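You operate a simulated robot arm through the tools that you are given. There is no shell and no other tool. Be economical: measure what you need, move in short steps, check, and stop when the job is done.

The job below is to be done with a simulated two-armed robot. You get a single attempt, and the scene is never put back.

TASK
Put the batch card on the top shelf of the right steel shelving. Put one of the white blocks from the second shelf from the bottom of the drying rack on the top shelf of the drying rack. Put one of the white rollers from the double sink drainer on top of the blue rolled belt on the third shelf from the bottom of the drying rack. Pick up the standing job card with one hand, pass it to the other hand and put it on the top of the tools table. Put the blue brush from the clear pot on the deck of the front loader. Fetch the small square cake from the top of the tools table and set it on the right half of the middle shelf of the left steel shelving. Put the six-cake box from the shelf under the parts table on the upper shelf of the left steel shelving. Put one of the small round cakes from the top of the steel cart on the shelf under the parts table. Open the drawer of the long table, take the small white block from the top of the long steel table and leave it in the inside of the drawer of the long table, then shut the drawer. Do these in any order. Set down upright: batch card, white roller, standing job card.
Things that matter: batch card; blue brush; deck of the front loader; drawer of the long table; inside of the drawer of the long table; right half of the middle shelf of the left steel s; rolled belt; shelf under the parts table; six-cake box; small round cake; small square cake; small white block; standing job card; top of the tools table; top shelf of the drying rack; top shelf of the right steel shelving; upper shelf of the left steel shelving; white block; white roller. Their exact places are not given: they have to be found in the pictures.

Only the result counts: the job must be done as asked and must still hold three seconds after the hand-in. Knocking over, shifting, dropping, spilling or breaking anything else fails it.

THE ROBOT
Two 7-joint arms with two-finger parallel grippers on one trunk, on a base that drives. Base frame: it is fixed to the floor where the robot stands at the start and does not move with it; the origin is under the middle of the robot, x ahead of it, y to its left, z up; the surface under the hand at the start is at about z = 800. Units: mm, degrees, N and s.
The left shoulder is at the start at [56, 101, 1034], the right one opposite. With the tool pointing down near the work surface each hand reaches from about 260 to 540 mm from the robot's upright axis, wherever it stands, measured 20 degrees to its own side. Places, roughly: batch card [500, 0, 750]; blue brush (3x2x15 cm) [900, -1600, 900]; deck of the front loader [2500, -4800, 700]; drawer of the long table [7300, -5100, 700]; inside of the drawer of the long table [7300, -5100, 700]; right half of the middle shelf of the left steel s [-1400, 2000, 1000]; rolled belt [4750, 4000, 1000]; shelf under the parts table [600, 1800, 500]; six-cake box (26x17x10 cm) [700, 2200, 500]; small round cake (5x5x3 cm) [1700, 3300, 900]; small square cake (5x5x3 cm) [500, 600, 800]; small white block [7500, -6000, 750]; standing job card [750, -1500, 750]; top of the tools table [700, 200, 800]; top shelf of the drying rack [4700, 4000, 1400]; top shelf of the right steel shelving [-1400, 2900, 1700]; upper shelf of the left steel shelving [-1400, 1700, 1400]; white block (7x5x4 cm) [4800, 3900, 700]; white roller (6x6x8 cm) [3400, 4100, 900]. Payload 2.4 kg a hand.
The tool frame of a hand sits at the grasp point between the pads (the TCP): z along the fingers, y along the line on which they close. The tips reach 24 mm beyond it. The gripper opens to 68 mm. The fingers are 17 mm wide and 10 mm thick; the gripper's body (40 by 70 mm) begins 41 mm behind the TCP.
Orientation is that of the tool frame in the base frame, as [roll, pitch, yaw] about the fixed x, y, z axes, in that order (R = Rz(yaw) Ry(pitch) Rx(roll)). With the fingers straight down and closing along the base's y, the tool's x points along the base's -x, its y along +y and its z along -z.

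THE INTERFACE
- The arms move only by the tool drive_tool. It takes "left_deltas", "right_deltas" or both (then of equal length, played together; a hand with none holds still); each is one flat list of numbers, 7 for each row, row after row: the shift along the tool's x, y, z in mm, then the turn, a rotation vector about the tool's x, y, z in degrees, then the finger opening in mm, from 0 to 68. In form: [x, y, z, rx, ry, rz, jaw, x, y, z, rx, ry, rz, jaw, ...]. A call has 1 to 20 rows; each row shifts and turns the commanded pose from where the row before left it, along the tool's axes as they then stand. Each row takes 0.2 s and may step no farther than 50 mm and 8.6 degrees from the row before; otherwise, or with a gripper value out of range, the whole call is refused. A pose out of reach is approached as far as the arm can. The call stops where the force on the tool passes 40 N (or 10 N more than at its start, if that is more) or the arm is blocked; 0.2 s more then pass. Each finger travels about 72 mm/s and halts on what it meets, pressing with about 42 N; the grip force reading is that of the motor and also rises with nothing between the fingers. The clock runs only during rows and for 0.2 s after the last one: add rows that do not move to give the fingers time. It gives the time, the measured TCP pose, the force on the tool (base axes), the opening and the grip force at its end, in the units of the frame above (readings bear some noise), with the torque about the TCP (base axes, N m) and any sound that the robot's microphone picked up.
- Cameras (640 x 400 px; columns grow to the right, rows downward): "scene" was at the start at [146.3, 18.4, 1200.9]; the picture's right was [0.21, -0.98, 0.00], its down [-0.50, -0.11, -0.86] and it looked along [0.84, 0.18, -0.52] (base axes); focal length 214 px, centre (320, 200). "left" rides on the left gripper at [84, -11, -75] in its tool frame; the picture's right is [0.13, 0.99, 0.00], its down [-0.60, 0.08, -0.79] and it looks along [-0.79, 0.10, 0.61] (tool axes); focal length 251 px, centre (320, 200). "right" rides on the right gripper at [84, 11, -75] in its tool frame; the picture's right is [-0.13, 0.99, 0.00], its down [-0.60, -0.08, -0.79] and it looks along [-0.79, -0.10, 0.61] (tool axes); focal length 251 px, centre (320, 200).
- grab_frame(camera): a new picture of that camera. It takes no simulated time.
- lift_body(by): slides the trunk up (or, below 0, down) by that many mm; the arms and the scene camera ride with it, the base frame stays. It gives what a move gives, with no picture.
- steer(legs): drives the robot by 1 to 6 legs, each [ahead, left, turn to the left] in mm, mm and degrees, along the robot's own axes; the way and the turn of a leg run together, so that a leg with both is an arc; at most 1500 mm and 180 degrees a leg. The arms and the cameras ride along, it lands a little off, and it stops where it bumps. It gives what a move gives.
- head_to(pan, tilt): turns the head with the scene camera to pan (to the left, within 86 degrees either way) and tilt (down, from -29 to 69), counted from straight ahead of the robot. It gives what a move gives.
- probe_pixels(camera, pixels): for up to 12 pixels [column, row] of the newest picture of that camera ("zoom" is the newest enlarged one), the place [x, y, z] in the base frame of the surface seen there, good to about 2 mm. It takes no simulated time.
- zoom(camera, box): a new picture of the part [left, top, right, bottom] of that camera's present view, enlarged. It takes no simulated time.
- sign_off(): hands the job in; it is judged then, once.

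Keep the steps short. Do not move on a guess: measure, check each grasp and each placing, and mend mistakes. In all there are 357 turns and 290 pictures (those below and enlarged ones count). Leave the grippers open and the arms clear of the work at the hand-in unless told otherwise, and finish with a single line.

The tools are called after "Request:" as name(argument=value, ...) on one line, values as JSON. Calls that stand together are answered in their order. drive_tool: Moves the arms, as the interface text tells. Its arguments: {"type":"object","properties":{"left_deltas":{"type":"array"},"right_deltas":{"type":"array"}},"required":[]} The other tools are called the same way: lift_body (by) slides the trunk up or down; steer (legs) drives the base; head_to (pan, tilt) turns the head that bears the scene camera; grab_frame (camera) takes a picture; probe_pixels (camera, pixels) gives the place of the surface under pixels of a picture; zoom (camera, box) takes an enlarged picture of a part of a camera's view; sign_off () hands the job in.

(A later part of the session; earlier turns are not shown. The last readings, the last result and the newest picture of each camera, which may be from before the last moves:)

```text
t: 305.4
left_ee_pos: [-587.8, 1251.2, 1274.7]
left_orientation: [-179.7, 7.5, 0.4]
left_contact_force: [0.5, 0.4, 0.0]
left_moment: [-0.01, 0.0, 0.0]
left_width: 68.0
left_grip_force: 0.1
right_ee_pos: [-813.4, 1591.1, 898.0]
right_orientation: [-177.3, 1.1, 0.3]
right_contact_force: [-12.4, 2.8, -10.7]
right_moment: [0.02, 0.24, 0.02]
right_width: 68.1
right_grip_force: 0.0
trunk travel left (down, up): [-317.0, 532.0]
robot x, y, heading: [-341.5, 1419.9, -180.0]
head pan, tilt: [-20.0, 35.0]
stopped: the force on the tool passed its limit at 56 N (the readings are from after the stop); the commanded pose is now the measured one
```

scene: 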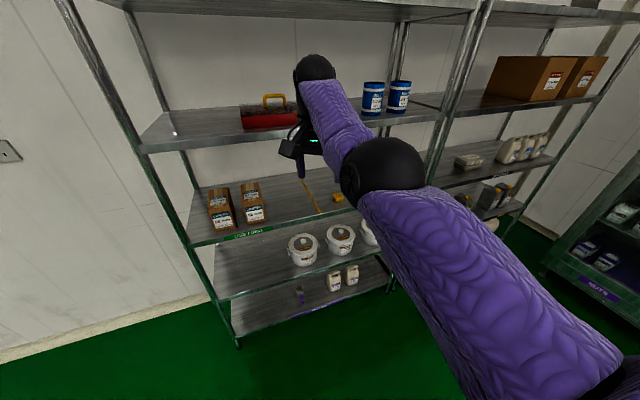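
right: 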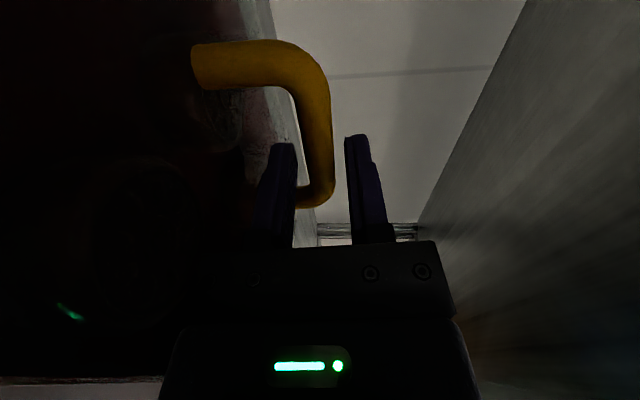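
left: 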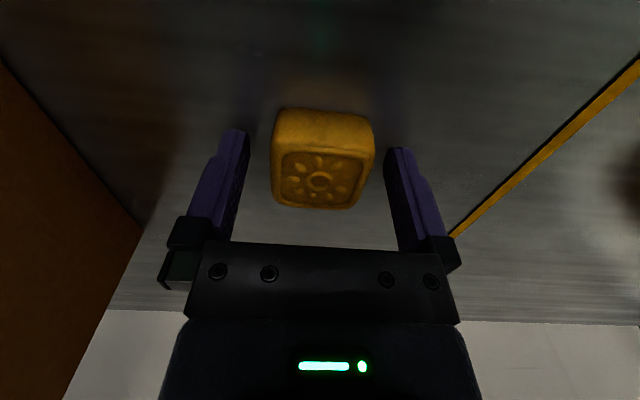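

Contact again. I'll turn the hand 20° to relieve it and look at the arm's posture.

Request:
drive_tool(right_deltas=[0, 0, 0, 0, 0, 8, 68, 0, 0, 0, 0, 0, 8, 68, 0, 0, 0, 0, 0, 8, 68])

Request:
lift_body(by=-67)

Request:
head_to(pan=-25, tilt=50)

Request:
grab_frame(camera="scene")

```text
t: 305.8
left_ee_pos: [-585.9, 1253.1, 1274.5]
left_orientation: [-179.7, 7.6, 0.3]
left_contact_force: [0.0, -0.3, -0.6]
left_moment: [-0.05, -0.02, -0.01]
left_width: 68.0
left_grip_force: 0.0
right_ee_pos: [-813.2, 1591.8, 900.6]
right_orientation: [-177.2, 1.4, -4.2]
right_contact_force: [-5.8, -2.8, -5.1]
right_moment: [0.26, 0.12, -0.35]
right_width: 68.0
right_grip_force: 0.1
trunk travel left (down, up): [-317.0, 532.0]
robot x, y, heading: [-340.7, 1422.4, -180.2]
head pan, tilt: [-20.0, 35.0]
stopped in row 1 (right hand): the force on the tool passed its limit at 58 N (the readings are from after the stop); the commanded pose is now the measured one
```

```text
t: 306.2
left_ee_pos: [-586.4, 1252.4, 1264.6]
left_orientation: [-179.7, 7.4, 0.4]
left_contact_force: [-0.3, 0.3, -0.2]
left_moment: [0.03, 0.0, 0.0]
left_width: 67.9
left_grip_force: 0.1
right_ee_pos: [-815.4, 1592.1, 886.8]
right_orientation: [-177.1, 1.6, -3.9]
right_contact_force: [-8.1, -0.6, -7.7]
right_moment: [0.11, 0.11, -0.17]
right_width: 68.0
right_grip_force: 0.2
trunk travel left (down, up): [-307.0, 542.0]
robot x, y, heading: [-339.1, 1422.4, -180.0]
head pan, tilt: [-20.0, 35.0]
stopped: the force on the tool passed its limit at 50 N (the readings are from after the stop); the commanded pose is now the measured one
```

```text
t: 307.0
left_ee_pos: [-587.1, 1252.6, 1264.7]
left_orientation: [-179.7, 7.4, 0.5]
left_contact_force: [0.9, 0.8, 0.8]
left_moment: [0.02, 0.02, 0.0]
left_width: 67.8
left_grip_force: 0.1
right_ee_pos: [-814.6, 1592.9, 887.7]
right_orientation: [-177.2, 1.6, -3.8]
right_contact_force: [-14.2, 0.7, -11.4]
right_moment: [0.15, 0.03, -0.19]
right_width: 67.8
right_grip_force: 0.1
trunk travel left (down, up): [-307.0, 542.0]
robot x, y, heading: [-338.9, 1421.4, -180.2]
head pan, tilt: [-25.0, 50.0]
```

```text
197 pictures are left
```

scene: 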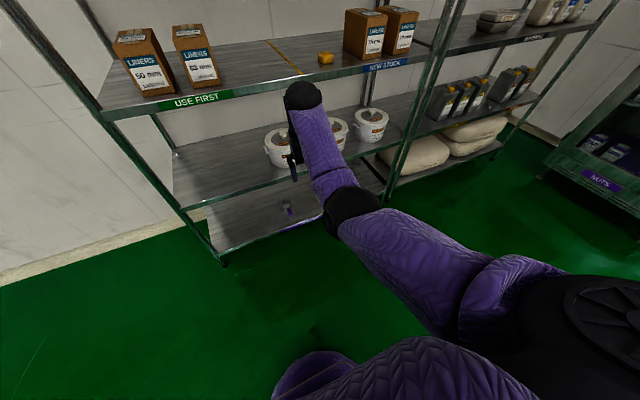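

The right elbow is tucked under, so the bracket rests on the forearm. I'll move the hand forward and down 40 mm, then turn it 60°.

Request:
drive_tool(right_deltas=[-30, 0, 25, 0, 0, 0, 68, 0, 0, 0, 0, 0, 8.5, 68, 0, 0, 0, 0, 0, 8.5, 68, 0, 0, 0, 0, 0, 8.5, 68, 0, 0, 0, 0, 0, 8.5, 68, 0, 0, 0, 0, 0, 8.5, 68, 0, 0, 0, 0, 0, 8.5, 68, 0, 0, 0, 0, 0, 8.5, 68, 0, 0, 0, 0, 0, 8.5, 68])

Request:
lift_body(by=-57)

```text
t: 309.0
left_ee_pos: [-586.4, 1252.1, 1265.8]
left_orientation: [-179.7, 7.4, 0.4]
left_contact_force: [-0.6, -0.2, -0.2]
left_moment: [-0.03, 0.0, 0.02]
left_width: 67.6
left_grip_force: 0.0
right_ee_pos: [-846.4, 1595.5, 864.4]
right_orientation: [179.6, 3.3, -72.1]
right_contact_force: [-1.0, -1.0, -0.1]
right_moment: [0.06, 0.02, 0.01]
right_width: 68.5
right_grip_force: 0.1
trunk travel left (down, up): [-307.0, 542.0]
robot x, y, heading: [-338.8, 1423.8, -179.8]
head pan, tilt: [-25.0, 50.0]
```

```text
t: 309.9
left_ee_pos: [-588.0, 1251.6, 1207.7]
left_orientation: [-179.7, 7.3, 0.4]
left_contact_force: [0.3, -0.4, -0.6]
left_moment: [0.01, -0.03, -0.02]
left_width: 67.9
left_grip_force: 0.1
right_ee_pos: [-845.8, 1595.5, 805.1]
right_orientation: [179.6, 3.3, -71.9]
right_contact_force: [0.0, 0.3, -0.2]
right_moment: [0.01, 0.03, 0.0]
right_width: 67.8
right_grip_force: 0.0
trunk travel left (down, up): [-250.0, 599.0]
robot x, y, heading: [-343.3, 1422.8, -180.1]
head pan, tilt: [-25.0, 50.0]
```

Trunk is at its start height. I'll move the right hand out to the right and up to unfold the elbow, then turn it to its normal yaw.

Request:
drive_tool(right_deltas=[-15.5, -16.8, -39, 0, 0, 0, 68, -15.5, -16.8, -39, 0, 0, 0, 68, -15.5, -16.8, -39, 0, 0, 0, 68, -15.5, -16.8, -39, 0, 0, 0, 68, -15.5, -16.8, -39, 0, 0, 0, 68, -15.5, -16.8, -39, 0, 0, 0, 68, -15.5, -16.8, -39, 0, 0, 0, 68, -15.5, -16.8, -39, 0, 0, 0, 68, 0, 0, 0, 0, 0, -8.5, 68, 0, 0, 0, 0, 0, -8.5, 68, 0, 0, 0, 0, 0, -8.5, 68, 0, 0, 0, 0, 0, -8.5, 68, 0, 0, 0, 0, 0, -8.5, 68, 0, 0, 0, 0, 0, -8.5, 68, 0, 0, 0, 0, 0, -8.5, 68, 0, 0, 0, 0, 0, -8.5, 68])

Request:
grab_frame(camera="scene")

```text
t: 312.4
left_ee_pos: [-586.1, 1252.7, 1207.4]
left_orientation: [-179.7, 7.4, 0.4]
left_contact_force: [0.2, -0.2, 0.1]
left_moment: [0.04, 0.01, -0.03]
left_width: 68.0
left_grip_force: 0.0
right_ee_pos: [-751.5, 1738.9, 1124.1]
right_orientation: [-179.1, 3.9, -45.6]
right_contact_force: [-2.0, -0.1, -2.0]
right_moment: [0.14, -0.1, -0.22]
right_width: 68.0
right_grip_force: 0.2
trunk travel left (down, up): [-250.0, 599.0]
robot x, y, heading: [-342.9, 1419.1, -180.1]
head pan, tilt: [-25.0, 50.0]
stopped in row 12 (right hand): the force on the tool passed its limit at 88 N (the readings are from after the stop); the commanded pose is now the measured one
```

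```text
196 pictures are left
```

scene: 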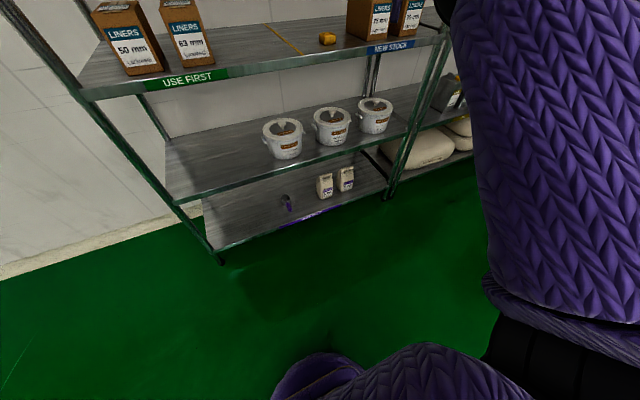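

I'll leave the right hand with its bracket to the left (yaw 90 to the robot), where it is free, and use the left hand for the cake. I'll drive to the steel cart and look at its top.

Request:
drive_tool(right_deltas=[0, 0, 0, 0, 0, 8, 68, 0, 0, 0, 0, 0, 8, 68, 0, 0, 0, 0, 0, 8, 68, 0, 0, 0, 0, 0, 8, 68, 0, 0, 0, 0, 0, 8, 68, 0, 0, 0, 0, 0, 0, 68])

Request:
steer(legs=[[-60, 0, 0], [0, -1420, 0], [0, 0, 180], [1300, 0, 0]])

Request:
head_to(pan=15, tilt=25)

Request:
grab_frame(camera="scene")

```text
t: 313.8
left_ee_pos: [-586.3, 1252.6, 1209.3]
left_orientation: [-179.7, 7.4, 0.4]
left_contact_force: [0.4, 0.3, -0.5]
left_moment: [-0.02, 0.01, 0.0]
left_width: 68.1
left_grip_force: 0.3
right_ee_pos: [-750.3, 1739.7, 1124.6]
right_orientation: [178.4, 3.6, -85.8]
right_contact_force: [-0.1, -1.1, 0.3]
right_moment: [0.01, 0.04, -0.01]
right_width: 67.7
right_grip_force: 0.0
trunk travel left (down, up): [-250.0, 599.0]
robot x, y, heading: [-342.2, 1416.5, -179.7]
head pan, tilt: [-25.0, 50.0]
```

```text
t: 335.0
left_ee_pos: [1253.3, 3046.1, 1208.0]
left_orientation: [-179.7, 7.4, -178.6]
left_contact_force: [0.3, -0.7, -0.4]
left_moment: [0.04, -0.01, 0.02]
left_width: 68.0
left_grip_force: 0.1
right_ee_pos: [1427.4, 2563.5, 1123.4]
right_orientation: [178.3, 3.5, 95.4]
right_contact_force: [0.1, -0.1, -0.8]
right_moment: [0.0, 0.02, -0.01]
right_width: 68.1
right_grip_force: 0.1
trunk travel left (down, up): [-250.0, 599.0]
robot x, y, heading: [1011.2, 2875.8, 1.0]
head pan, tilt: [-25.0, 50.0]
```

```text
t: 336.1
left_ee_pos: [1254.2, 3047.6, 1208.5]
left_orientation: [-179.8, 7.4, -178.7]
left_contact_force: [0.0, -0.6, -0.4]
left_moment: [-0.01, -0.01, 0.05]
left_width: 68.1
left_grip_force: 0.0
right_ee_pos: [1425.7, 2563.3, 1123.7]
right_orientation: [178.4, 3.6, 95.3]
right_contact_force: [0.5, 0.2, 0.4]
right_moment: [-0.01, 0.01, 0.02]
right_width: 68.3
right_grip_force: 0.0
trunk travel left (down, up): [-250.0, 599.0]
robot x, y, heading: [1008.9, 2872.8, 1.2]
head pan, tilt: [15.0, 25.0]
```

```text
195 pictures are left
```

scene: 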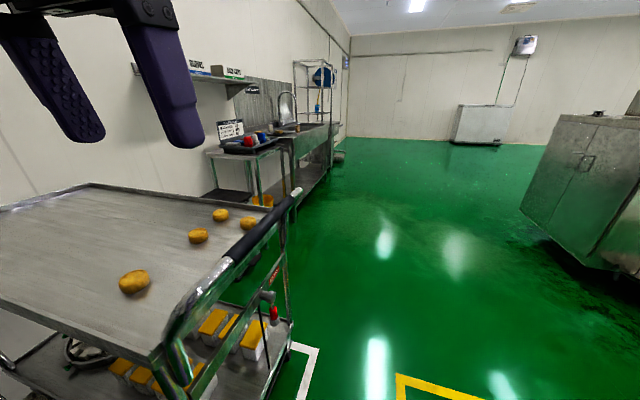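

Four round cakes lie on the cart top. I'll measure them, the surface and the rim.

Request:
probe_pixels(camera="scene", pixels=[[133, 276], [120, 283], [149, 280], [198, 232], [220, 213], [248, 222], [170, 290], [230, 260], [60, 320], [250, 235], [150, 345], [185, 300]])

Request:
zoom(camera="scene", box=[80, 180, 320, 350])

```text
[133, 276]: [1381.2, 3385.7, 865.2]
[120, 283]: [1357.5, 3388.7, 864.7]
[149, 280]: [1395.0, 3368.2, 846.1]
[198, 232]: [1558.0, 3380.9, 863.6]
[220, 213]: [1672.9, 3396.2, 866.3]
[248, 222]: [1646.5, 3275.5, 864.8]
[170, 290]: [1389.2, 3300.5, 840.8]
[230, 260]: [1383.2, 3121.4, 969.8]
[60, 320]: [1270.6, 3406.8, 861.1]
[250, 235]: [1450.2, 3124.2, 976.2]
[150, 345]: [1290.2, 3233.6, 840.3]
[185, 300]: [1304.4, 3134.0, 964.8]
```

```text
2.35 times, centred on (200, 265) of scene
```

zoom: 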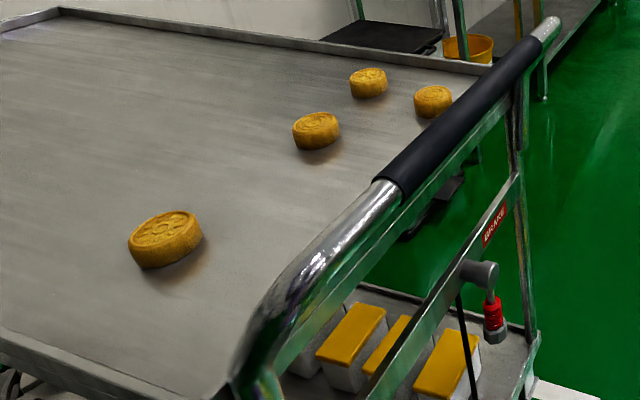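

Cake A is at (1375, 3383) with top z 866 on the surface at 840. I'll move beside the cart (x≈955, y≈3233) and tilt the left hand 30° forward.

Request:
steer(legs=[[-54, 360, -1.2]])

Request:
drive_tool(left_deltas=[0, 0, 0, 0, -7.5, 0, 68, 0, 0, 0, 0, -7.5, 0, 68, 0, 0, 0, 0, -7.5, 0, 68, 0, 0, 0, 0, 0, 0, 68])

```text
t: 338.4
left_ee_pos: [1200.0, 3401.6, 1209.3]
left_orientation: [-179.7, 7.4, -179.7]
left_contact_force: [-0.6, -0.6, 0.8]
left_moment: [0.04, -0.02, -0.01]
left_width: 67.8
left_grip_force: 0.1
right_ee_pos: [1363.1, 2913.9, 1123.0]
right_orientation: [178.3, 3.6, 94.2]
right_contact_force: [-0.3, 0.6, -0.2]
right_moment: [-0.02, 0.01, -0.01]
right_width: 68.0
right_grip_force: 0.1
trunk travel left (down, up): [-250.0, 599.0]
robot x, y, heading: [951.6, 3234.8, -0.1]
head pan, tilt: [15.0, 25.0]
```

```text
t: 339.4
left_ee_pos: [1200.0, 3401.3, 1208.4]
left_orientation: [-179.6, 30.0, -179.7]
left_contact_force: [0.4, 0.3, -0.2]
left_moment: [-0.03, 0.0, 0.0]
left_width: 67.9
left_grip_force: 0.1
right_ee_pos: [1363.3, 2913.3, 1123.8]
right_orientation: [178.3, 3.5, 94.3]
right_contact_force: [0.9, 0.4, 0.2]
right_moment: [-0.02, -0.02, 0.01]
right_width: 68.0
right_grip_force: 0.1
trunk travel left (down, up): [-250.0, 599.0]
robot x, y, heading: [953.8, 3230.1, -0.1]
head pan, tilt: [15.0, 25.0]
```

The pitch is 30. I'll move to 60 mm above the cake.

Request:
drive_tool(left_deltas=[-1.6, -2.3, 41, 0, 0, 0, 68, -1.6, -2.3, 41, 0, 0, 0, 68, -1.6, -2.3, 41, 0, 0, 0, 68, -1.6, -2.3, 41, 0, 0, 0, 68, -1.6, -2.3, 41, 0, 0, 0, 68, -1.6, -2.3, 41, 0, 0, 0, 68, -1.6, -2.3, 41, 0, 0, 0, 68, -1.6, -2.3, 41, 0, 0, 0, 68, 0, 0, 0, 0, 0, 0, 68])

Request:
grab_frame(camera="left")

```text
t: 341.4
left_ee_pos: [1374.6, 3383.0, 929.9]
left_orientation: [-179.6, 29.9, -179.6]
left_contact_force: [-0.5, 0.3, -0.3]
left_moment: [0.0, 0.0, 0.04]
left_width: 68.0
left_grip_force: 0.1
right_ee_pos: [1362.9, 2913.5, 1124.2]
right_orientation: [178.4, 3.5, 94.3]
right_contact_force: [-1.1, -0.8, 0.7]
right_moment: [0.02, -0.01, -0.02]
right_width: 68.0
right_grip_force: 0.0
trunk travel left (down, up): [-250.0, 599.0]
robot x, y, heading: [954.1, 3234.6, -0.0]
head pan, tilt: [15.0, 25.0]
```

```text
193 pictures are left
```

left: 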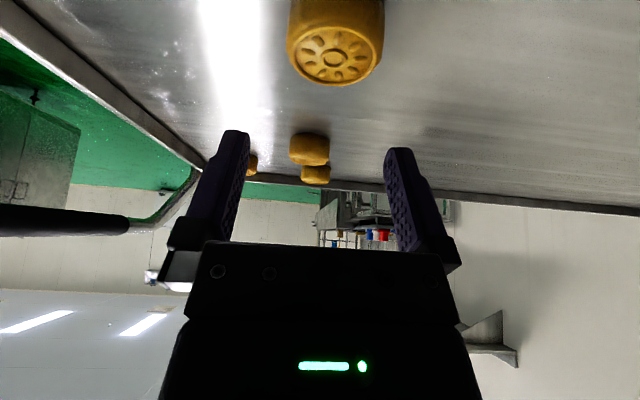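

Request:
probe_pixels(camera="left", pixels=[[335, 58], [295, 45], [380, 45], [335, 78], [335, 28]])

```text
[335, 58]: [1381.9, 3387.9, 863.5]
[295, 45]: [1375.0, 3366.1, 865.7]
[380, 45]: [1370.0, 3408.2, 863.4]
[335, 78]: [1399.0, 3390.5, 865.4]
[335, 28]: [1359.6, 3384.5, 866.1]
```

The cake's centre is (1378, 3387). I'll go straight down to z 866, close and lift.

Request:
drive_tool(left_deltas=[10, 2, 19, 0, 0, 0, 68, 10, 2, 19, 0, 0, 0, 68, 9, 0, 19, 0, 0, 0, 68, 0, 0, 0, 0, 0, 0, 68, 0, 0, 0, 0, 0, 0, 50, 0, 0, 0, 0, 0, 0, 30, 0, 0, 0, 0, 0, 0, 10, 0, 0, 0, 0, 0, 0, 0])

Request:
drive_tool(left_deltas=[-20, 0, -34, 0, 0, 0, 0, -20, 0, -34, 0, 0, 0, 0, -20, 0, -34, 0, 0, 0, 0, 0, 0, 0, 0, 0, 0, 0])

Request:
grab_frame(camera="left")

```text
t: 343.2
left_ee_pos: [1378.7, 3386.0, 866.2]
left_orientation: [-179.5, 29.9, -179.6]
left_contact_force: [0.1, -0.4, 0.4]
left_moment: [-0.01, -0.02, 0.0]
left_width: 48.2
left_grip_force: 42.2
right_ee_pos: [1363.4, 2913.4, 1124.3]
right_orientation: [178.4, 3.5, 94.3]
right_contact_force: [-0.1, -0.2, 0.0]
right_moment: [0.0, 0.03, -0.03]
right_width: 67.9
right_grip_force: 0.1
trunk travel left (down, up): [-250.0, 599.0]
robot x, y, heading: [951.3, 3234.9, 0.1]
head pan, tilt: [15.0, 25.0]
```

```text
t: 344.2
left_ee_pos: [1378.9, 3385.4, 986.2]
left_orientation: [-179.7, 29.9, -179.7]
left_contact_force: [0.3, 0.0, -1.0]
left_moment: [-0.01, -0.01, 0.03]
left_width: 48.8
left_grip_force: 41.5
right_ee_pos: [1364.3, 2913.9, 1125.7]
right_orientation: [178.4, 3.5, 94.2]
right_contact_force: [0.3, -0.1, -0.5]
right_moment: [0.04, 0.01, -0.01]
right_width: 67.9
right_grip_force: 0.1
trunk travel left (down, up): [-250.0, 599.0]
robot x, y, heading: [952.7, 3233.4, -0.2]
head pan, tilt: [15.0, 25.0]
```

```text
192 pictures are left
```

left: 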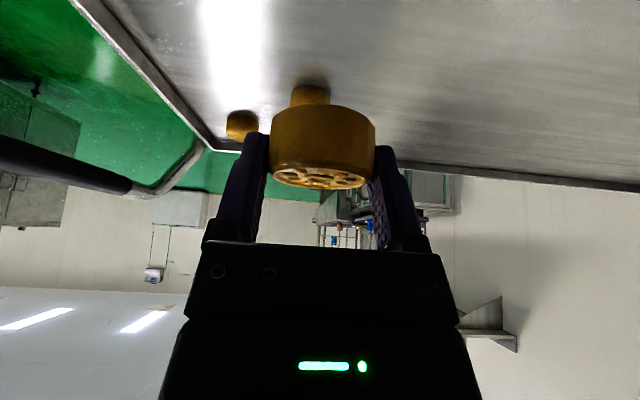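

The cake is held with the TCP 26 mm above its base. I'll drive to the parts table's north end, facing it, then lower.

Request:
steer(legs=[[-170, 0, 0], [0, 0, -90], [0, -330, 0], [170, 0, 0]])

Request:
lift_body(by=-250)

Request:
drive_tool(left_deltas=[20, 0, 34.6, 0, 0, 0, 0, 20, 0, 34.6, 0, 0, 0, 0, 20, 0, 34.6, 0, 0, 0, 0, 20, 0, 34.6, 0, 0, 0, 0, 14, 0, 24, 0, 0, 0, 0, 0, 0, 0, 0, 0, 0, 0])

Request:
head_to(pan=0, tilt=35)

Request:
grab_frame(camera="scene")

```text
t: 352.3
left_ee_pos: [604.3, 2640.9, 986.0]
left_orientation: [-179.6, 29.9, 90.6]
left_contact_force: [0.9, 0.2, -0.5]
left_moment: [0.03, -0.01, -0.01]
left_width: 48.1
left_grip_force: 42.3
right_ee_pos: [131.9, 2655.1, 1124.1]
right_orientation: [178.5, 3.5, 4.7]
right_contact_force: [0.1, 0.0, -0.4]
right_moment: [0.02, -0.02, 0.02]
right_width: 68.0
right_grip_force: 0.1
trunk travel left (down, up): [-250.0, 599.0]
robot x, y, heading: [451.8, 3063.3, -89.9]
head pan, tilt: [15.0, 25.0]
```

```text
t: 354.9
left_ee_pos: [603.7, 2640.1, 735.5]
left_orientation: [-179.6, 29.8, 90.6]
left_contact_force: [0.6, 0.4, -0.6]
left_moment: [0.01, 0.0, 0.0]
left_width: 48.3
left_grip_force: 41.9
right_ee_pos: [132.8, 2654.4, 874.3]
right_orientation: [178.2, 3.4, 4.4]
right_contact_force: [-0.3, 0.4, -0.1]
right_moment: [-0.03, -0.01, -0.01]
right_width: 67.9
right_grip_force: 0.1
trunk travel left (down, up): [0.0, 849.0]
robot x, y, heading: [455.0, 3063.0, -89.8]
head pan, tilt: [15.0, 25.0]
```

```text
t: 356.3
left_ee_pos: [604.2, 2640.4, 547.1]
left_orientation: [-179.6, 29.9, 90.7]
left_contact_force: [-0.6, -0.3, -0.4]
left_moment: [0.0, -0.01, -0.03]
left_width: 48.2
left_grip_force: 42.0
right_ee_pos: [132.8, 2654.8, 875.0]
right_orientation: [178.4, 3.5, 4.5]
right_contact_force: [0.4, 0.8, 0.4]
right_moment: [0.03, -0.03, 0.01]
right_width: 68.2
right_grip_force: 0.0
trunk travel left (down, up): [0.0, 849.0]
robot x, y, heading: [452.0, 3066.4, -89.4]
head pan, tilt: [15.0, 25.0]
```

```text
t: 357.1
left_ee_pos: [603.0, 2640.5, 546.9]
left_orientation: [-179.6, 29.9, 90.7]
left_contact_force: [-0.1, 0.4, -1.3]
left_moment: [0.01, -0.01, 0.0]
left_width: 48.3
left_grip_force: 42.2
right_ee_pos: [133.0, 2653.9, 874.1]
right_orientation: [178.4, 3.5, 4.6]
right_contact_force: [0.3, 0.6, -0.1]
right_moment: [0.01, 0.0, 0.03]
right_width: 68.1
right_grip_force: 0.0
trunk travel left (down, up): [0.0, 849.0]
robot x, y, heading: [451.2, 3065.4, -89.9]
head pan, tilt: [0.0, 35.0]
```

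```text
191 pictures are left
```

scene: 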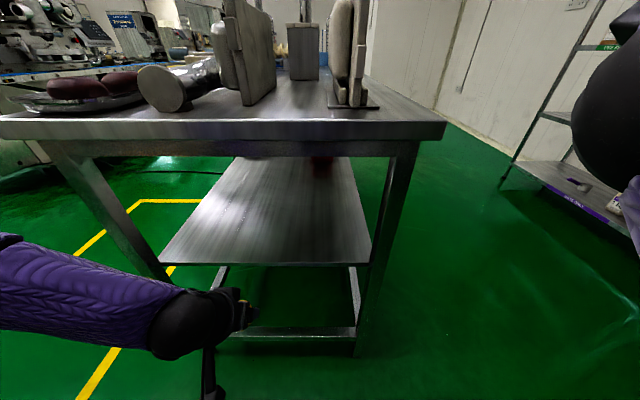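

The hand is in front of the shelf end. I'll check the wrist top's height against the apron (803), then drive in.

Request:
probe_pixels(camera="scene", pixels=[[190, 297], [170, 300], [100, 270], [150, 290], [270, 262], [280, 150]])

Request:
steer(legs=[[140, 0, 0]])

Request:
grab_frame(camera="scene")

```text
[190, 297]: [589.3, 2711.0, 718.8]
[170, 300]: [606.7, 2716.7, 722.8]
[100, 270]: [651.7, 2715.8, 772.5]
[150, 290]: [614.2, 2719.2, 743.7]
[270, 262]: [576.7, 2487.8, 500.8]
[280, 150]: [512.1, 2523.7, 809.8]
```

```text
t: 358.4
left_ee_pos: [601.1, 2501.6, 547.1]
left_orientation: [-179.7, 29.9, 90.7]
left_contact_force: [-0.4, -0.1, -0.8]
left_moment: [0.01, 0.03, -0.04]
left_width: 47.9
left_grip_force: 42.2
right_ee_pos: [132.9, 2515.9, 875.2]
right_orientation: [178.3, 3.5, 4.4]
right_contact_force: [0.2, 0.7, 0.1]
right_moment: [0.0, 0.04, -0.02]
right_width: 67.6
right_grip_force: 0.0
trunk travel left (down, up): [0.0, 849.0]
robot x, y, heading: [450.2, 2925.6, -89.8]
head pan, tilt: [0.0, 35.0]
```

```text
190 pictures are left
```

scene: 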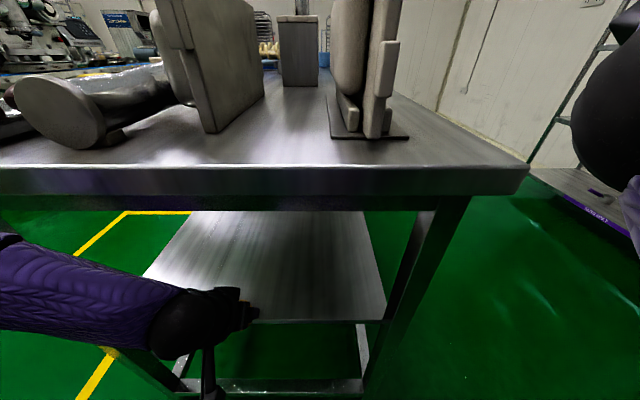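

Clearance is about 30 mm. I'll go 65 mm further and lower to contact (expected TCP ≈527).

Request:
steer(legs=[[65, 0, 0]])

Request:
drive_tool(left_deltas=[4, 0, 7, 0, 0, 0, 0, 4, 0, 7, 0, 0, 0, 0, 1, 0, 1.7, 0, 0, 0, 0, 0, 0, 0, 0, 0, 0, 0])

Request:
drive_tool(left_deltas=[1, 0, 1.7, 0, 0, 0, 0, 0, 0, 0, 0, 0, 0, 0, 0, 0, 0, 0, 0, 0, 0])

```text
t: 359.4
left_ee_pos: [607.6, 2465.6, 548.7]
left_orientation: [-179.9, 29.3, 91.4]
left_contact_force: [-0.3, 0.7, -0.5]
left_moment: [-0.03, 0.0, -0.02]
left_width: 48.3
left_grip_force: 42.1
right_ee_pos: [135.1, 2471.6, 877.7]
right_orientation: [177.7, 3.3, 5.1]
right_contact_force: [0.0, 0.2, 0.0]
right_moment: [0.02, 0.0, -0.01]
right_width: 67.9
right_grip_force: 0.0
trunk travel left (down, up): [0.0, 849.0]
robot x, y, heading: [451.8, 2877.7, -89.1]
head pan, tilt: [0.0, 35.0]
stopped in leg 1: the robot was blocked; the commanded pose is now the measured one
```

```text
t: 360.4
left_ee_pos: [612.0, 2469.3, 531.8]
left_orientation: [-179.8, 29.6, 92.0]
left_contact_force: [-0.2, -0.3, -0.4]
left_moment: [0.01, 0.01, 0.04]
left_width: 48.0
left_grip_force: 41.7
right_ee_pos: [140.2, 2470.1, 878.8]
right_orientation: [177.6, 3.2, 5.8]
right_contact_force: [0.1, 0.6, -0.6]
right_moment: [-0.01, 0.02, -0.03]
right_width: 67.7
right_grip_force: 0.1
trunk travel left (down, up): [0.0, 849.0]
robot x, y, heading: [452.5, 2880.1, -88.2]
head pan, tilt: [0.0, 35.0]
```

```text
t: 361.2
left_ee_pos: [613.2, 2470.0, 528.2]
left_orientation: [-179.8, 29.6, 92.0]
left_contact_force: [0.2, -0.3, -0.4]
left_moment: [0.0, -0.04, -0.03]
left_width: 48.1
left_grip_force: 42.2
right_ee_pos: [139.0, 2471.7, 878.7]
right_orientation: [177.5, 3.3, 5.8]
right_contact_force: [-0.3, -0.8, -0.1]
right_moment: [-0.02, -0.01, 0.01]
right_width: 68.2
right_grip_force: 0.0
trunk travel left (down, up): [0.0, 849.0]
robot x, y, heading: [451.0, 2881.2, -88.1]
head pan, tilt: [0.0, 35.0]
```

The base was blocked (arm against the table edge). I'll back off 15 mm and extend the arm forward 50 mm instead, slightly raised.

Request:
steer(legs=[[-15, 0, -1]])

Request:
drive_tool(left_deltas=[-3, 0, -5.2, 0, 0, 0, 0, -17, 0, 10, 0, 0, 0, 0, -17, 0, 10, 0, 0, 0, 0, -17, 0, 10, 0, 0, 0, 0, 0, 0, 0, 0, 0, 0, 0])

Request:
grab_frame(camera="scene")

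```text
t: 362.1
left_ee_pos: [606.1, 2469.8, 526.7]
left_orientation: [-179.8, 30.0, 91.2]
left_contact_force: [-2.5, 4.0, 13.6]
left_moment: [0.15, -0.08, 0.0]
left_width: 48.1
left_grip_force: 41.6
right_ee_pos: [132.4, 2480.2, 875.3]
right_orientation: [178.0, 3.5, 4.8]
right_contact_force: [-0.1, -0.2, 0.9]
right_moment: [-0.01, 0.03, 0.02]
right_width: 67.9
right_grip_force: 0.1
trunk travel left (down, up): [0.0, 849.0]
robot x, y, heading: [449.5, 2890.8, -89.2]
head pan, tilt: [0.0, 35.0]
stopped in leg 1: the force on the tool passed its limit at 56 N (the readings are from after the stop); the commanded pose is now the measured one
```

```text
t: 363.3
left_ee_pos: [619.3, 2423.1, 530.1]
left_orientation: [-179.7, 29.5, 92.4]
left_contact_force: [0.2, 0.0, -0.7]
left_moment: [0.0, -0.01, -0.03]
left_width: 47.9
left_grip_force: 41.8
right_ee_pos: [145.5, 2481.9, 878.8]
right_orientation: [177.7, 3.7, 5.9]
right_contact_force: [0.3, -0.5, -0.6]
right_moment: [0.05, 0.04, -0.02]
right_width: 68.0
right_grip_force: 0.1
trunk travel left (down, up): [0.0, 849.0]
robot x, y, heading: [451.9, 2891.0, -88.2]
head pan, tilt: [0.0, 35.0]
```

```text
189 pictures are left
```

scene: 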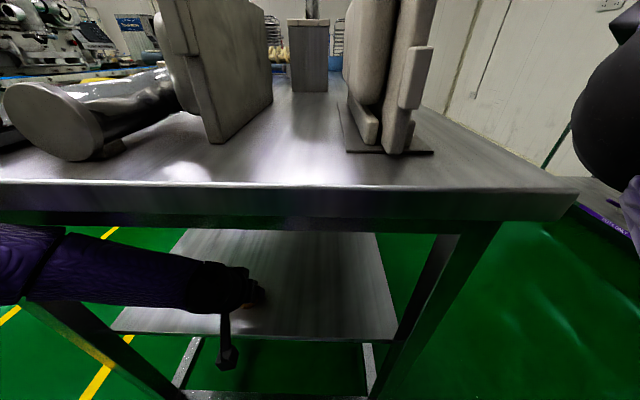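

TCP is at (619, 2423), well onto the shelf. I'll lower to contact and release.

Request:
drive_tool(left_deltas=[1, 0, 1.7, 0, 0, 0, 0, 0.9, 0, 1.5, 0, 0, 0, 0, 0, 0, 0, 0, 0, 0, 0])

Request:
drive_tool(left_deltas=[0, 0, 0, 0, 0, 0, 55, 0, 0, 0, 0, 0, 0, 64, 0, 0, 0, 0, 0, 0, 68, 0, 0, 0, 0, 0, 0, 68])

Request:
grab_frame(camera="left")

```text
t: 364.1
left_ee_pos: [620.9, 2419.9, 529.6]
left_orientation: [-179.7, 30.0, 92.7]
left_contact_force: [0.3, -0.3, -0.8]
left_moment: [0.02, 0.0, -0.01]
left_width: 48.2
left_grip_force: 42.2
right_ee_pos: [145.3, 2479.5, 879.1]
right_orientation: [177.7, 3.6, 6.3]
right_contact_force: [-0.1, -0.5, -0.2]
right_moment: [0.01, 0.04, -0.03]
right_width: 68.1
right_grip_force: 0.0
trunk travel left (down, up): [0.0, 849.0]
robot x, y, heading: [455.7, 2891.9, -88.1]
head pan, tilt: [0.0, 35.0]
```

```text
t: 365.1
left_ee_pos: [621.5, 2420.4, 530.2]
left_orientation: [-179.8, 30.2, 92.7]
left_contact_force: [0.8, -0.1, -0.1]
left_moment: [-0.01, 0.02, -0.01]
left_width: 67.8
left_grip_force: 0.1
right_ee_pos: [145.9, 2478.2, 880.0]
right_orientation: [177.6, 3.6, 6.4]
right_contact_force: [-0.9, -1.4, 1.3]
right_moment: [0.05, 0.0, 0.01]
right_width: 67.9
right_grip_force: 0.0
trunk travel left (down, up): [0.0, 849.0]
robot x, y, heading: [453.0, 2890.0, -88.1]
head pan, tilt: [0.0, 35.0]
```

```text
188 pictures are left
```

left: 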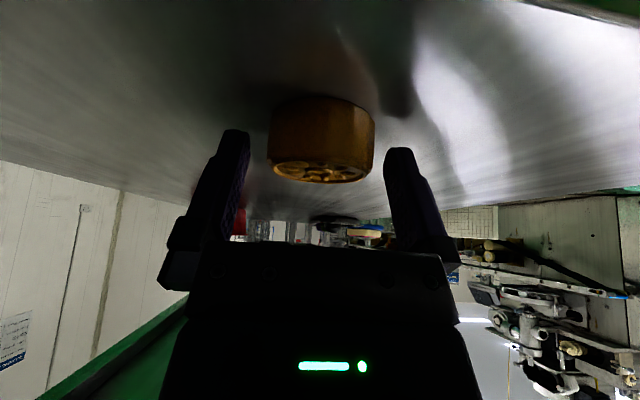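

The cake stands on the shelf. I'll back the base straight out 300 mm and verify.

Request:
steer(legs=[[-300, 0, 0]])

Request:
zoom(camera="scene", box=[160, 130, 460, 330])

```text
t: 365.9
left_ee_pos: [621.9, 2419.4, 527.5]
left_orientation: [-179.8, 29.9, 93.1]
left_contact_force: [0.6, 0.8, 0.0]
left_moment: [0.0, 0.01, -0.01]
left_width: 67.8
left_grip_force: 0.2
right_ee_pos: [143.8, 2476.3, 875.9]
right_orientation: [178.1, 3.4, 6.2]
right_contact_force: [0.2, -0.7, 0.6]
right_moment: [0.0, -0.01, 0.0]
right_width: 68.1
right_grip_force: 0.1
trunk travel left (down, up): [0.0, 849.0]
robot x, y, heading: [452.6, 2893.5, -87.6]
head pan, tilt: [0.0, 35.0]
stopped in leg 1: the robot was blocked; the commanded pose is now the measured one
```

```text
2.00 times, centred on (310, 230) of scene
```

zoom: 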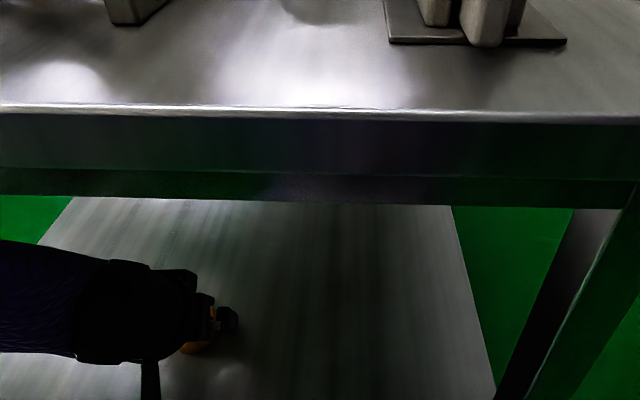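

Blocked moving back: an arm part is caught. I'll look left and right.

Request:
head_to(pan=50, tilt=35)

Request:
grab_frame(camera="scene")

Request:
head_to(pan=-50, tilt=35)

Request:
grab_frame(camera="scene")

```text
t: 367.0
left_ee_pos: [619.6, 2419.3, 528.3]
left_orientation: [-179.8, 30.0, 93.0]
left_contact_force: [0.0, 0.1, -0.1]
left_moment: [0.02, 0.0, 0.0]
left_width: 68.2
left_grip_force: 0.0
right_ee_pos: [143.3, 2478.1, 875.4]
right_orientation: [178.1, 3.6, 6.1]
right_contact_force: [0.1, 0.2, 0.3]
right_moment: [0.02, -0.01, 0.02]
right_width: 67.9
right_grip_force: 0.0
trunk travel left (down, up): [0.0, 849.0]
robot x, y, heading: [447.1, 2893.8, -87.9]
head pan, tilt: [50.0, 35.0]
```

```text
186 pictures are left
```

scene: 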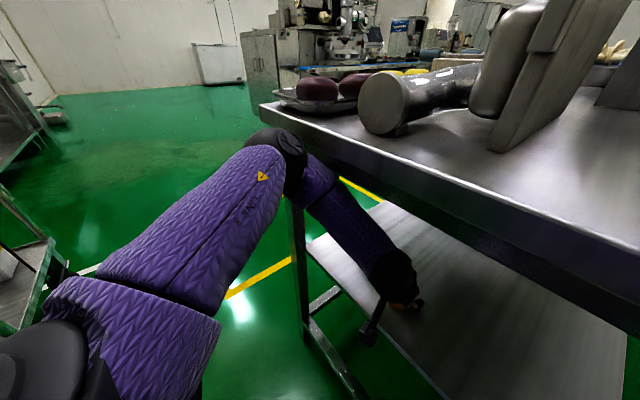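

```text
t: 368.8
left_ee_pos: [620.5, 2419.1, 527.5]
left_orientation: [-179.8, 30.0, 93.1]
left_contact_force: [-0.3, 0.0, 0.5]
left_moment: [-0.03, -0.02, 0.02]
left_width: 67.9
left_grip_force: 0.1
right_ee_pos: [144.2, 2478.4, 876.5]
right_orientation: [178.2, 3.6, 6.1]
right_contact_force: [-0.2, 0.0, 1.0]
right_moment: [-0.04, 0.01, 0.02]
right_width: 67.9
right_grip_force: 0.0
trunk travel left (down, up): [0.0, 849.0]
robot x, y, heading: [449.8, 2898.7, -88.1]
head pan, tilt: [-50.0, 35.0]
```

```text
185 pictures are left
```

scene: 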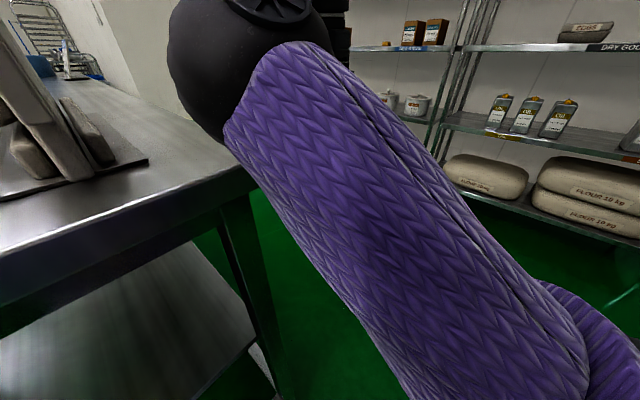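

I'll measure both suspicious spots: the right elbow against the table corner, using the present view.

Request:
probe_pixels(camera="scene", pixels=[[228, 118], [215, 130], [195, 110], [235, 140], [250, 178], [252, 190], [240, 170], [270, 200], [200, 140], [180, 60]])

Request:
steer(legs=[[-25, 0, 0]])

```text
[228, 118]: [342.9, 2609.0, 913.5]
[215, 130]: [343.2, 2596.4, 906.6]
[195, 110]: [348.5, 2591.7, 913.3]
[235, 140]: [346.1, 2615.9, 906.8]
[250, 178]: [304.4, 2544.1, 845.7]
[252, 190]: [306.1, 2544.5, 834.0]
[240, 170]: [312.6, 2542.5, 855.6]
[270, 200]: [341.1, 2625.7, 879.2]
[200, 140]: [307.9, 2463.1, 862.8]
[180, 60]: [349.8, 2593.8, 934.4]
```

```text
t: 369.6
left_ee_pos: [619.1, 2442.1, 525.7]
left_orientation: [-179.8, 29.8, 93.0]
left_contact_force: [-0.2, 0.7, 0.3]
left_moment: [0.0, -0.01, 0.01]
left_width: 68.2
left_grip_force: 0.1
right_ee_pos: [142.2, 2500.0, 873.7]
right_orientation: [178.3, 3.6, 6.1]
right_contact_force: [-0.1, -0.2, 0.6]
right_moment: [-0.01, 0.03, 0.0]
right_width: 67.9
right_grip_force: 0.0
trunk travel left (down, up): [0.0, 849.0]
robot x, y, heading: [450.8, 2921.9, -87.7]
head pan, tilt: [-50.0, 35.0]
```

It moved freely this time. I'll continue back.

Request:
steer(legs=[[-40, 0, 0], [-220, 0, -2]])

Request:
head_to(pan=5, tilt=30)

Request:
grab_frame(camera="scene")

```text
t: 371.8
left_ee_pos: [597.4, 2698.0, 526.7]
left_orientation: [-179.8, 29.7, 91.0]
left_contact_force: [-0.7, -0.9, 0.7]
left_moment: [0.02, -0.01, 0.01]
left_width: 67.9
left_grip_force: 0.2
right_ee_pos: [122.7, 2771.2, 873.8]
right_orientation: [178.3, 3.6, 4.2]
right_contact_force: [0.5, 0.9, 0.8]
right_moment: [-0.01, -0.01, 0.03]
right_width: 67.9
right_grip_force: 0.1
trunk travel left (down, up): [0.0, 849.0]
robot x, y, heading: [442.8, 3183.8, -90.1]
head pan, tilt: [-50.0, 35.0]
```

```text
t: 373.0
left_ee_pos: [598.2, 2696.5, 526.4]
left_orientation: [-179.8, 29.8, 91.0]
left_contact_force: [-0.2, 0.5, -0.2]
left_moment: [-0.06, -0.02, 0.03]
left_width: 68.3
left_grip_force: 0.0
right_ee_pos: [122.1, 2770.8, 874.5]
right_orientation: [178.3, 3.5, 4.1]
right_contact_force: [0.0, -0.7, 0.2]
right_moment: [0.0, 0.0, 0.0]
right_width: 68.0
right_grip_force: 0.1
trunk travel left (down, up): [0.0, 849.0]
robot x, y, heading: [444.0, 3179.8, -89.9]
head pan, tilt: [5.0, 30.0]
```

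```text
184 pictures are left
```

scene: 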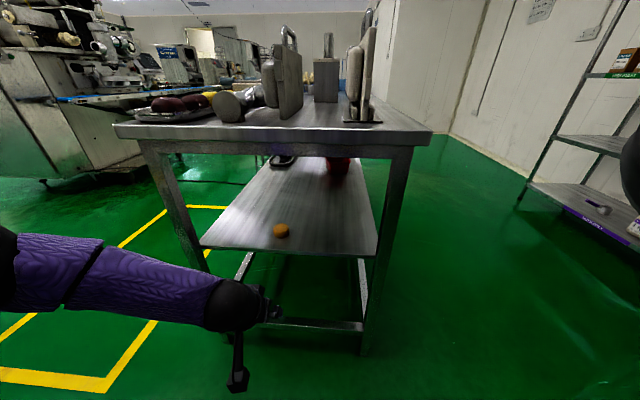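

Four jobs are done. Next are the sink drainer roller and the drying rack. I'll raise the trunk so the arms pass over the cart, turn east, and drive along y≈2830.

Request:
lift_body(by=400)

Request:
drive_tool(left_deltas=[-20, 0, -34.6, 0, 0, 0, 68, -20, 0, -34.6, 0, 0, 0, 68, -20, 0, -34.6, 0, 0, 0, 68, -20, 0, -34.6, 0, 0, 0, 68, -20, 0, -34.6, 0, 0, 0, 68, -20, 0, -34.6, 0, 0, 0, 68, 30, 0, -17, 0, 0, 0, 68, 30, 0, -17, 0, 0, 0, 68, 30, 0, -17, 0, 0, 0, 68])

Request:
steer(legs=[[0, 0, 90], [0, -350, 0], [1450, 0, 0]])

Request:
head_to(pan=25, tilt=20)

Request:
grab_frame(camera="scene")

```text
t: 376.8
left_ee_pos: [596.3, 2698.7, 994.1]
left_orientation: [-179.6, 38.3, 91.1]
left_contact_force: [-0.1, -0.3, -0.4]
left_moment: [0.03, 0.02, 0.01]
left_width: 67.9
left_grip_force: 0.1
right_ee_pos: [121.6, 2790.8, 1296.1]
right_orientation: [175.1, 3.7, 3.9]
right_contact_force: [0.1, -0.4, 0.1]
right_moment: [-0.01, 0.0, -0.01]
right_width: 68.2
right_grip_force: 0.0
trunk travel left (down, up): [-400.0, 449.0]
robot x, y, heading: [442.9, 3180.2, -90.0]
head pan, tilt: [5.0, 30.0]
```

```text
t: 378.8
left_ee_pos: [595.0, 2836.2, 1217.1]
left_orientation: [-179.6, 38.3, 91.1]
left_contact_force: [0.3, 1.2, -0.1]
left_moment: [0.02, -0.02, 0.03]
left_width: 68.2
left_grip_force: 0.1
right_ee_pos: [121.4, 2792.4, 1296.6]
right_orientation: [174.9, 3.7, 3.9]
right_contact_force: [0.3, -0.3, -0.1]
right_moment: [0.01, -0.02, 0.02]
right_width: 68.1
right_grip_force: 0.1
trunk travel left (down, up): [-400.0, 449.0]
robot x, y, heading: [443.3, 3180.3, -89.9]
head pan, tilt: [5.0, 30.0]
```

```text
t: 391.7
left_ee_pos: [2233.6, 2955.0, 1216.6]
left_orientation: [-179.6, 38.2, -179.6]
left_contact_force: [-0.8, -0.3, -0.4]
left_moment: [-0.01, 0.0, -0.03]
left_width: 68.0
left_grip_force: 0.0
right_ee_pos: [2274.8, 2479.8, 1296.7]
right_orientation: [175.1, 3.7, 93.1]
right_contact_force: [0.1, -0.7, -0.4]
right_moment: [0.02, 0.01, 0.02]
right_width: 67.8
right_grip_force: 0.0
trunk travel left (down, up): [-400.0, 449.0]
robot x, y, heading: [1887.7, 2807.3, -0.7]
head pan, tilt: [5.0, 30.0]
```

```text
t: 392.6
left_ee_pos: [2234.0, 2954.3, 1215.9]
left_orientation: [-179.7, 38.3, -179.5]
left_contact_force: [0.7, -0.8, 0.7]
left_moment: [-0.02, -0.02, -0.01]
left_width: 67.9
left_grip_force: 0.0
right_ee_pos: [2274.2, 2481.0, 1295.6]
right_orientation: [175.0, 3.7, 93.3]
right_contact_force: [0.1, -0.2, -0.4]
right_moment: [0.01, 0.0, -0.01]
right_width: 68.2
right_grip_force: 0.2
trunk travel left (down, up): [-400.0, 449.0]
robot x, y, heading: [1889.9, 2804.2, -0.6]
head pan, tilt: [25.0, 20.0]
```

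```text
183 pictures are left
```

scene: 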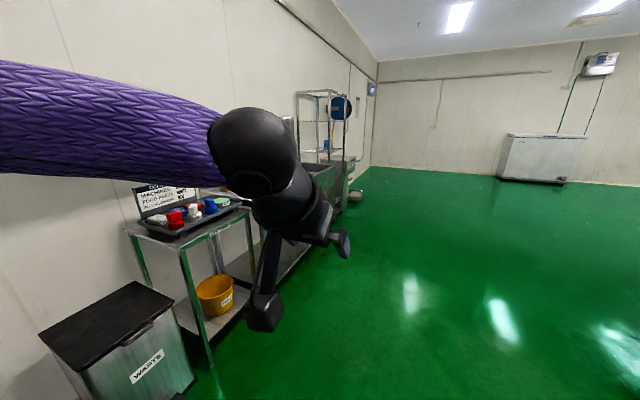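

The floor is open. I'll drive 1450 mm ahead and turn to face the sink wall.

Request:
steer(legs=[[1450, 200, 0.6], [0, 0, 90]])

Request:
head_to(pan=-5, tilt=25)

Request:
grab_frame(camera="scene")

```text
t: 403.6
left_ee_pos: [3169.0, 3334.5, 1217.2]
left_orientation: [-179.6, 38.3, -88.3]
left_contact_force: [-0.3, 0.6, 0.2]
left_moment: [0.02, -0.02, 0.04]
left_width: 67.9
left_grip_force: 0.2
right_ee_pos: [3643.4, 3383.9, 1295.2]
right_orientation: [175.0, 3.7, -175.5]
right_contact_force: [0.4, 0.8, 0.1]
right_moment: [-0.03, 0.0, 0.03]
right_width: 67.8
right_grip_force: 0.1
trunk travel left (down, up): [-400.0, 449.0]
robot x, y, heading: [3324.3, 2992.4, 90.6]
head pan, tilt: [25.0, 20.0]
```

```text
t: 404.6
left_ee_pos: [3169.6, 3334.6, 1216.6]
left_orientation: [-179.6, 38.3, -88.2]
left_contact_force: [1.3, 0.4, -0.1]
left_moment: [-0.04, -0.02, 0.02]
left_width: 67.8
left_grip_force: 0.1
right_ee_pos: [3642.5, 3384.3, 1295.9]
right_orientation: [175.0, 3.7, -175.5]
right_contact_force: [0.3, -0.3, 0.0]
right_moment: [0.01, -0.01, 0.01]
right_width: 68.1
right_grip_force: 0.1
trunk travel left (down, up): [-400.0, 449.0]
robot x, y, heading: [3326.2, 2989.2, 90.5]
head pan, tilt: [-5.0, 25.0]
```

```text
182 pictures are left
```

scene: 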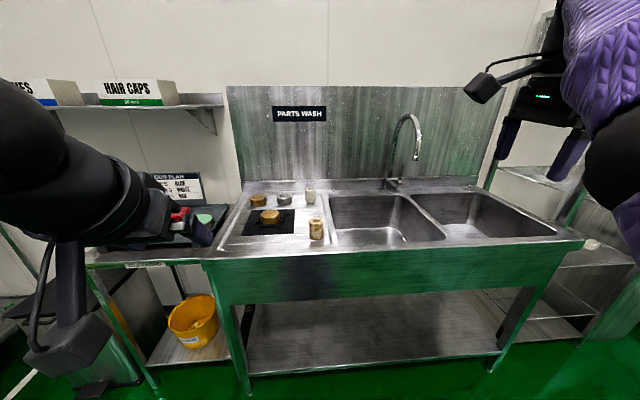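

The drainer with rollers is at (240–330, 180–250). I'll enlarge and measure.

Request:
zoom(camera="scene", box=[215, 170, 355, 258])

Request:
probe_pixels(camera="zoom", pixels=[[465, 235], [465, 270], [435, 270], [495, 270], [465, 320], [435, 80], [320, 120], [195, 130], [250, 210], [560, 350], [465, 360], [435, 110]])

```text
4.55 times, centred on (285, 214) of scene
```

zoom: 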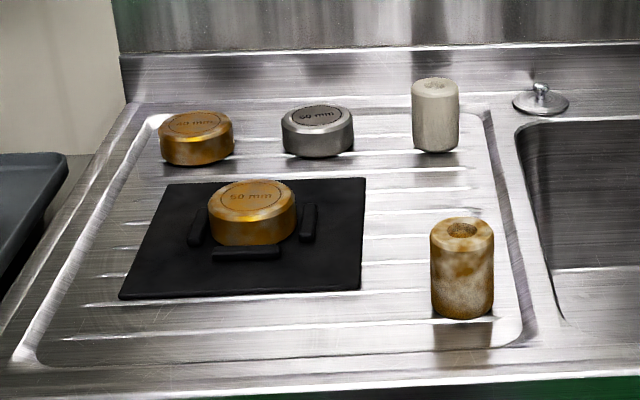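

```text
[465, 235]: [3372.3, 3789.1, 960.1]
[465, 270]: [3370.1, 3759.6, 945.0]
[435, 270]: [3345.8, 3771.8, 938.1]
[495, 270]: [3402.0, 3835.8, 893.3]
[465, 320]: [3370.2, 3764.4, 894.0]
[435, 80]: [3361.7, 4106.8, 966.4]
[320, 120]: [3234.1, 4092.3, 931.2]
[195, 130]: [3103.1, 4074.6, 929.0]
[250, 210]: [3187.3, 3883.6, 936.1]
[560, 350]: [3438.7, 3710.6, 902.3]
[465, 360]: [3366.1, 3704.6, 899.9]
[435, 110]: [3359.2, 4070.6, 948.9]
```

The clean white roller stands at about (3360, 4098), top z 967. I'll measure the counter's front to see how close I can stand.

Request:
probe_pixels(camera="scene", pixels=[[400, 252], [400, 262], [300, 275], [370, 335], [370, 355], [250, 380], [500, 360], [390, 150]])

Request:
zoom(camera="scene", box=[290, 178, 336, 206])

Request:
probe_pixels(camera="zoom", pixels=[[220, 120], [340, 120], [280, 60], [280, 120], [240, 120], [325, 120], [280, 210], [280, 250]])

```text
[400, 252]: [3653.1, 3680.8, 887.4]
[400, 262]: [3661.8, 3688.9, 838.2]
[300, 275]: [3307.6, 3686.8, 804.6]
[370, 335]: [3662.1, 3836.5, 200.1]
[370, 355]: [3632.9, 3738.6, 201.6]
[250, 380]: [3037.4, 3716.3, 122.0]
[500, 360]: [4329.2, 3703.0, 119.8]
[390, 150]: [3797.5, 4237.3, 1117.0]
```

```text
13.91 times, centred on (313, 192) of scene
```

zoom: 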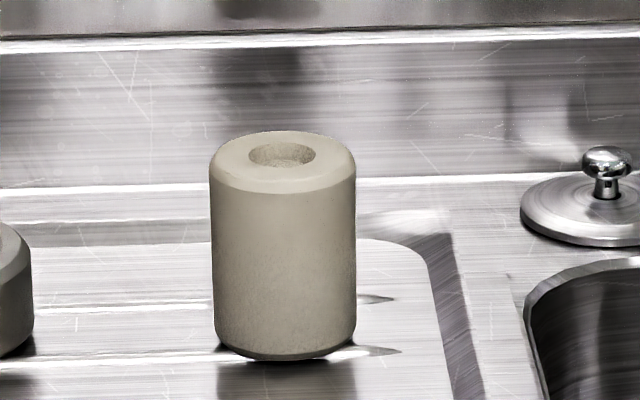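

```text
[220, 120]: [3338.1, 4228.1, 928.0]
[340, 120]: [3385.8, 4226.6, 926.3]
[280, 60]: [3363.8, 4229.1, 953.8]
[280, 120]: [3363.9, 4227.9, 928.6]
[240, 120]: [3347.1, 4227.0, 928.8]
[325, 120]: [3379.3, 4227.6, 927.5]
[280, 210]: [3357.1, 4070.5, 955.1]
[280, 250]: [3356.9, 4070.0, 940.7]
```

I'll stand at x≈3510, y≈3440, lower the trunk 80 mm and tilt the left hand to 45°.

Request:
steer(legs=[[0, -184, -0.5], [445, 0, 0]])

Request:
lift_body(by=-80)

Request:
drive_tool(left_deltas=[0, 0, 0, 0, -6.7, 0, 68, 0, 0, 0, 0, 0, 0, 68])

```text
t: 408.4
left_ee_pos: [3356.2, 3784.3, 1215.8]
left_orientation: [-179.6, 38.3, -88.9]
left_contact_force: [-0.5, 0.5, -0.7]
left_moment: [-0.03, -0.02, -0.02]
left_width: 67.9
left_grip_force: 0.0
right_ee_pos: [3828.7, 3827.7, 1296.4]
right_orientation: [175.0, 3.6, -176.1]
right_contact_force: [0.0, 1.1, 0.7]
right_moment: [0.0, 0.03, 0.01]
right_width: 68.2
right_grip_force: 0.1
trunk travel left (down, up): [-400.0, 449.0]
robot x, y, heading: [3506.8, 3440.7, 89.9]
head pan, tilt: [-5.0, 25.0]
```

```text
t: 409.6
left_ee_pos: [3355.4, 3784.3, 1136.5]
left_orientation: [-179.7, 38.4, -88.9]
left_contact_force: [0.9, 0.3, -0.6]
left_moment: [0.01, -0.01, 0.02]
left_width: 68.0
left_grip_force: 0.0
right_ee_pos: [3828.8, 3828.8, 1217.1]
right_orientation: [174.8, 3.7, -176.1]
right_contact_force: [0.0, -0.9, 0.1]
right_moment: [-0.01, -0.03, -0.02]
right_width: 68.2
right_grip_force: 0.0
trunk travel left (down, up): [-320.0, 529.0]
robot x, y, heading: [3504.6, 3437.5, 90.2]
head pan, tilt: [-5.0, 25.0]
```

```text
t: 410.2
left_ee_pos: [3355.9, 3783.0, 1136.6]
left_orientation: [-179.5, 45.0, -88.9]
left_contact_force: [-0.6, -0.7, 0.5]
left_moment: [-0.01, -0.03, 0.0]
left_width: 68.0
left_grip_force: 0.0
right_ee_pos: [3829.1, 3828.7, 1215.9]
right_orientation: [175.0, 3.6, -176.2]
right_contact_force: [0.7, -0.3, -0.2]
right_moment: [0.04, -0.02, 0.0]
right_width: 67.9
right_grip_force: 0.1
trunk travel left (down, up): [-320.0, 529.0]
robot x, y, heading: [3507.0, 3435.6, 89.9]
head pan, tilt: [-5.0, 25.0]
```

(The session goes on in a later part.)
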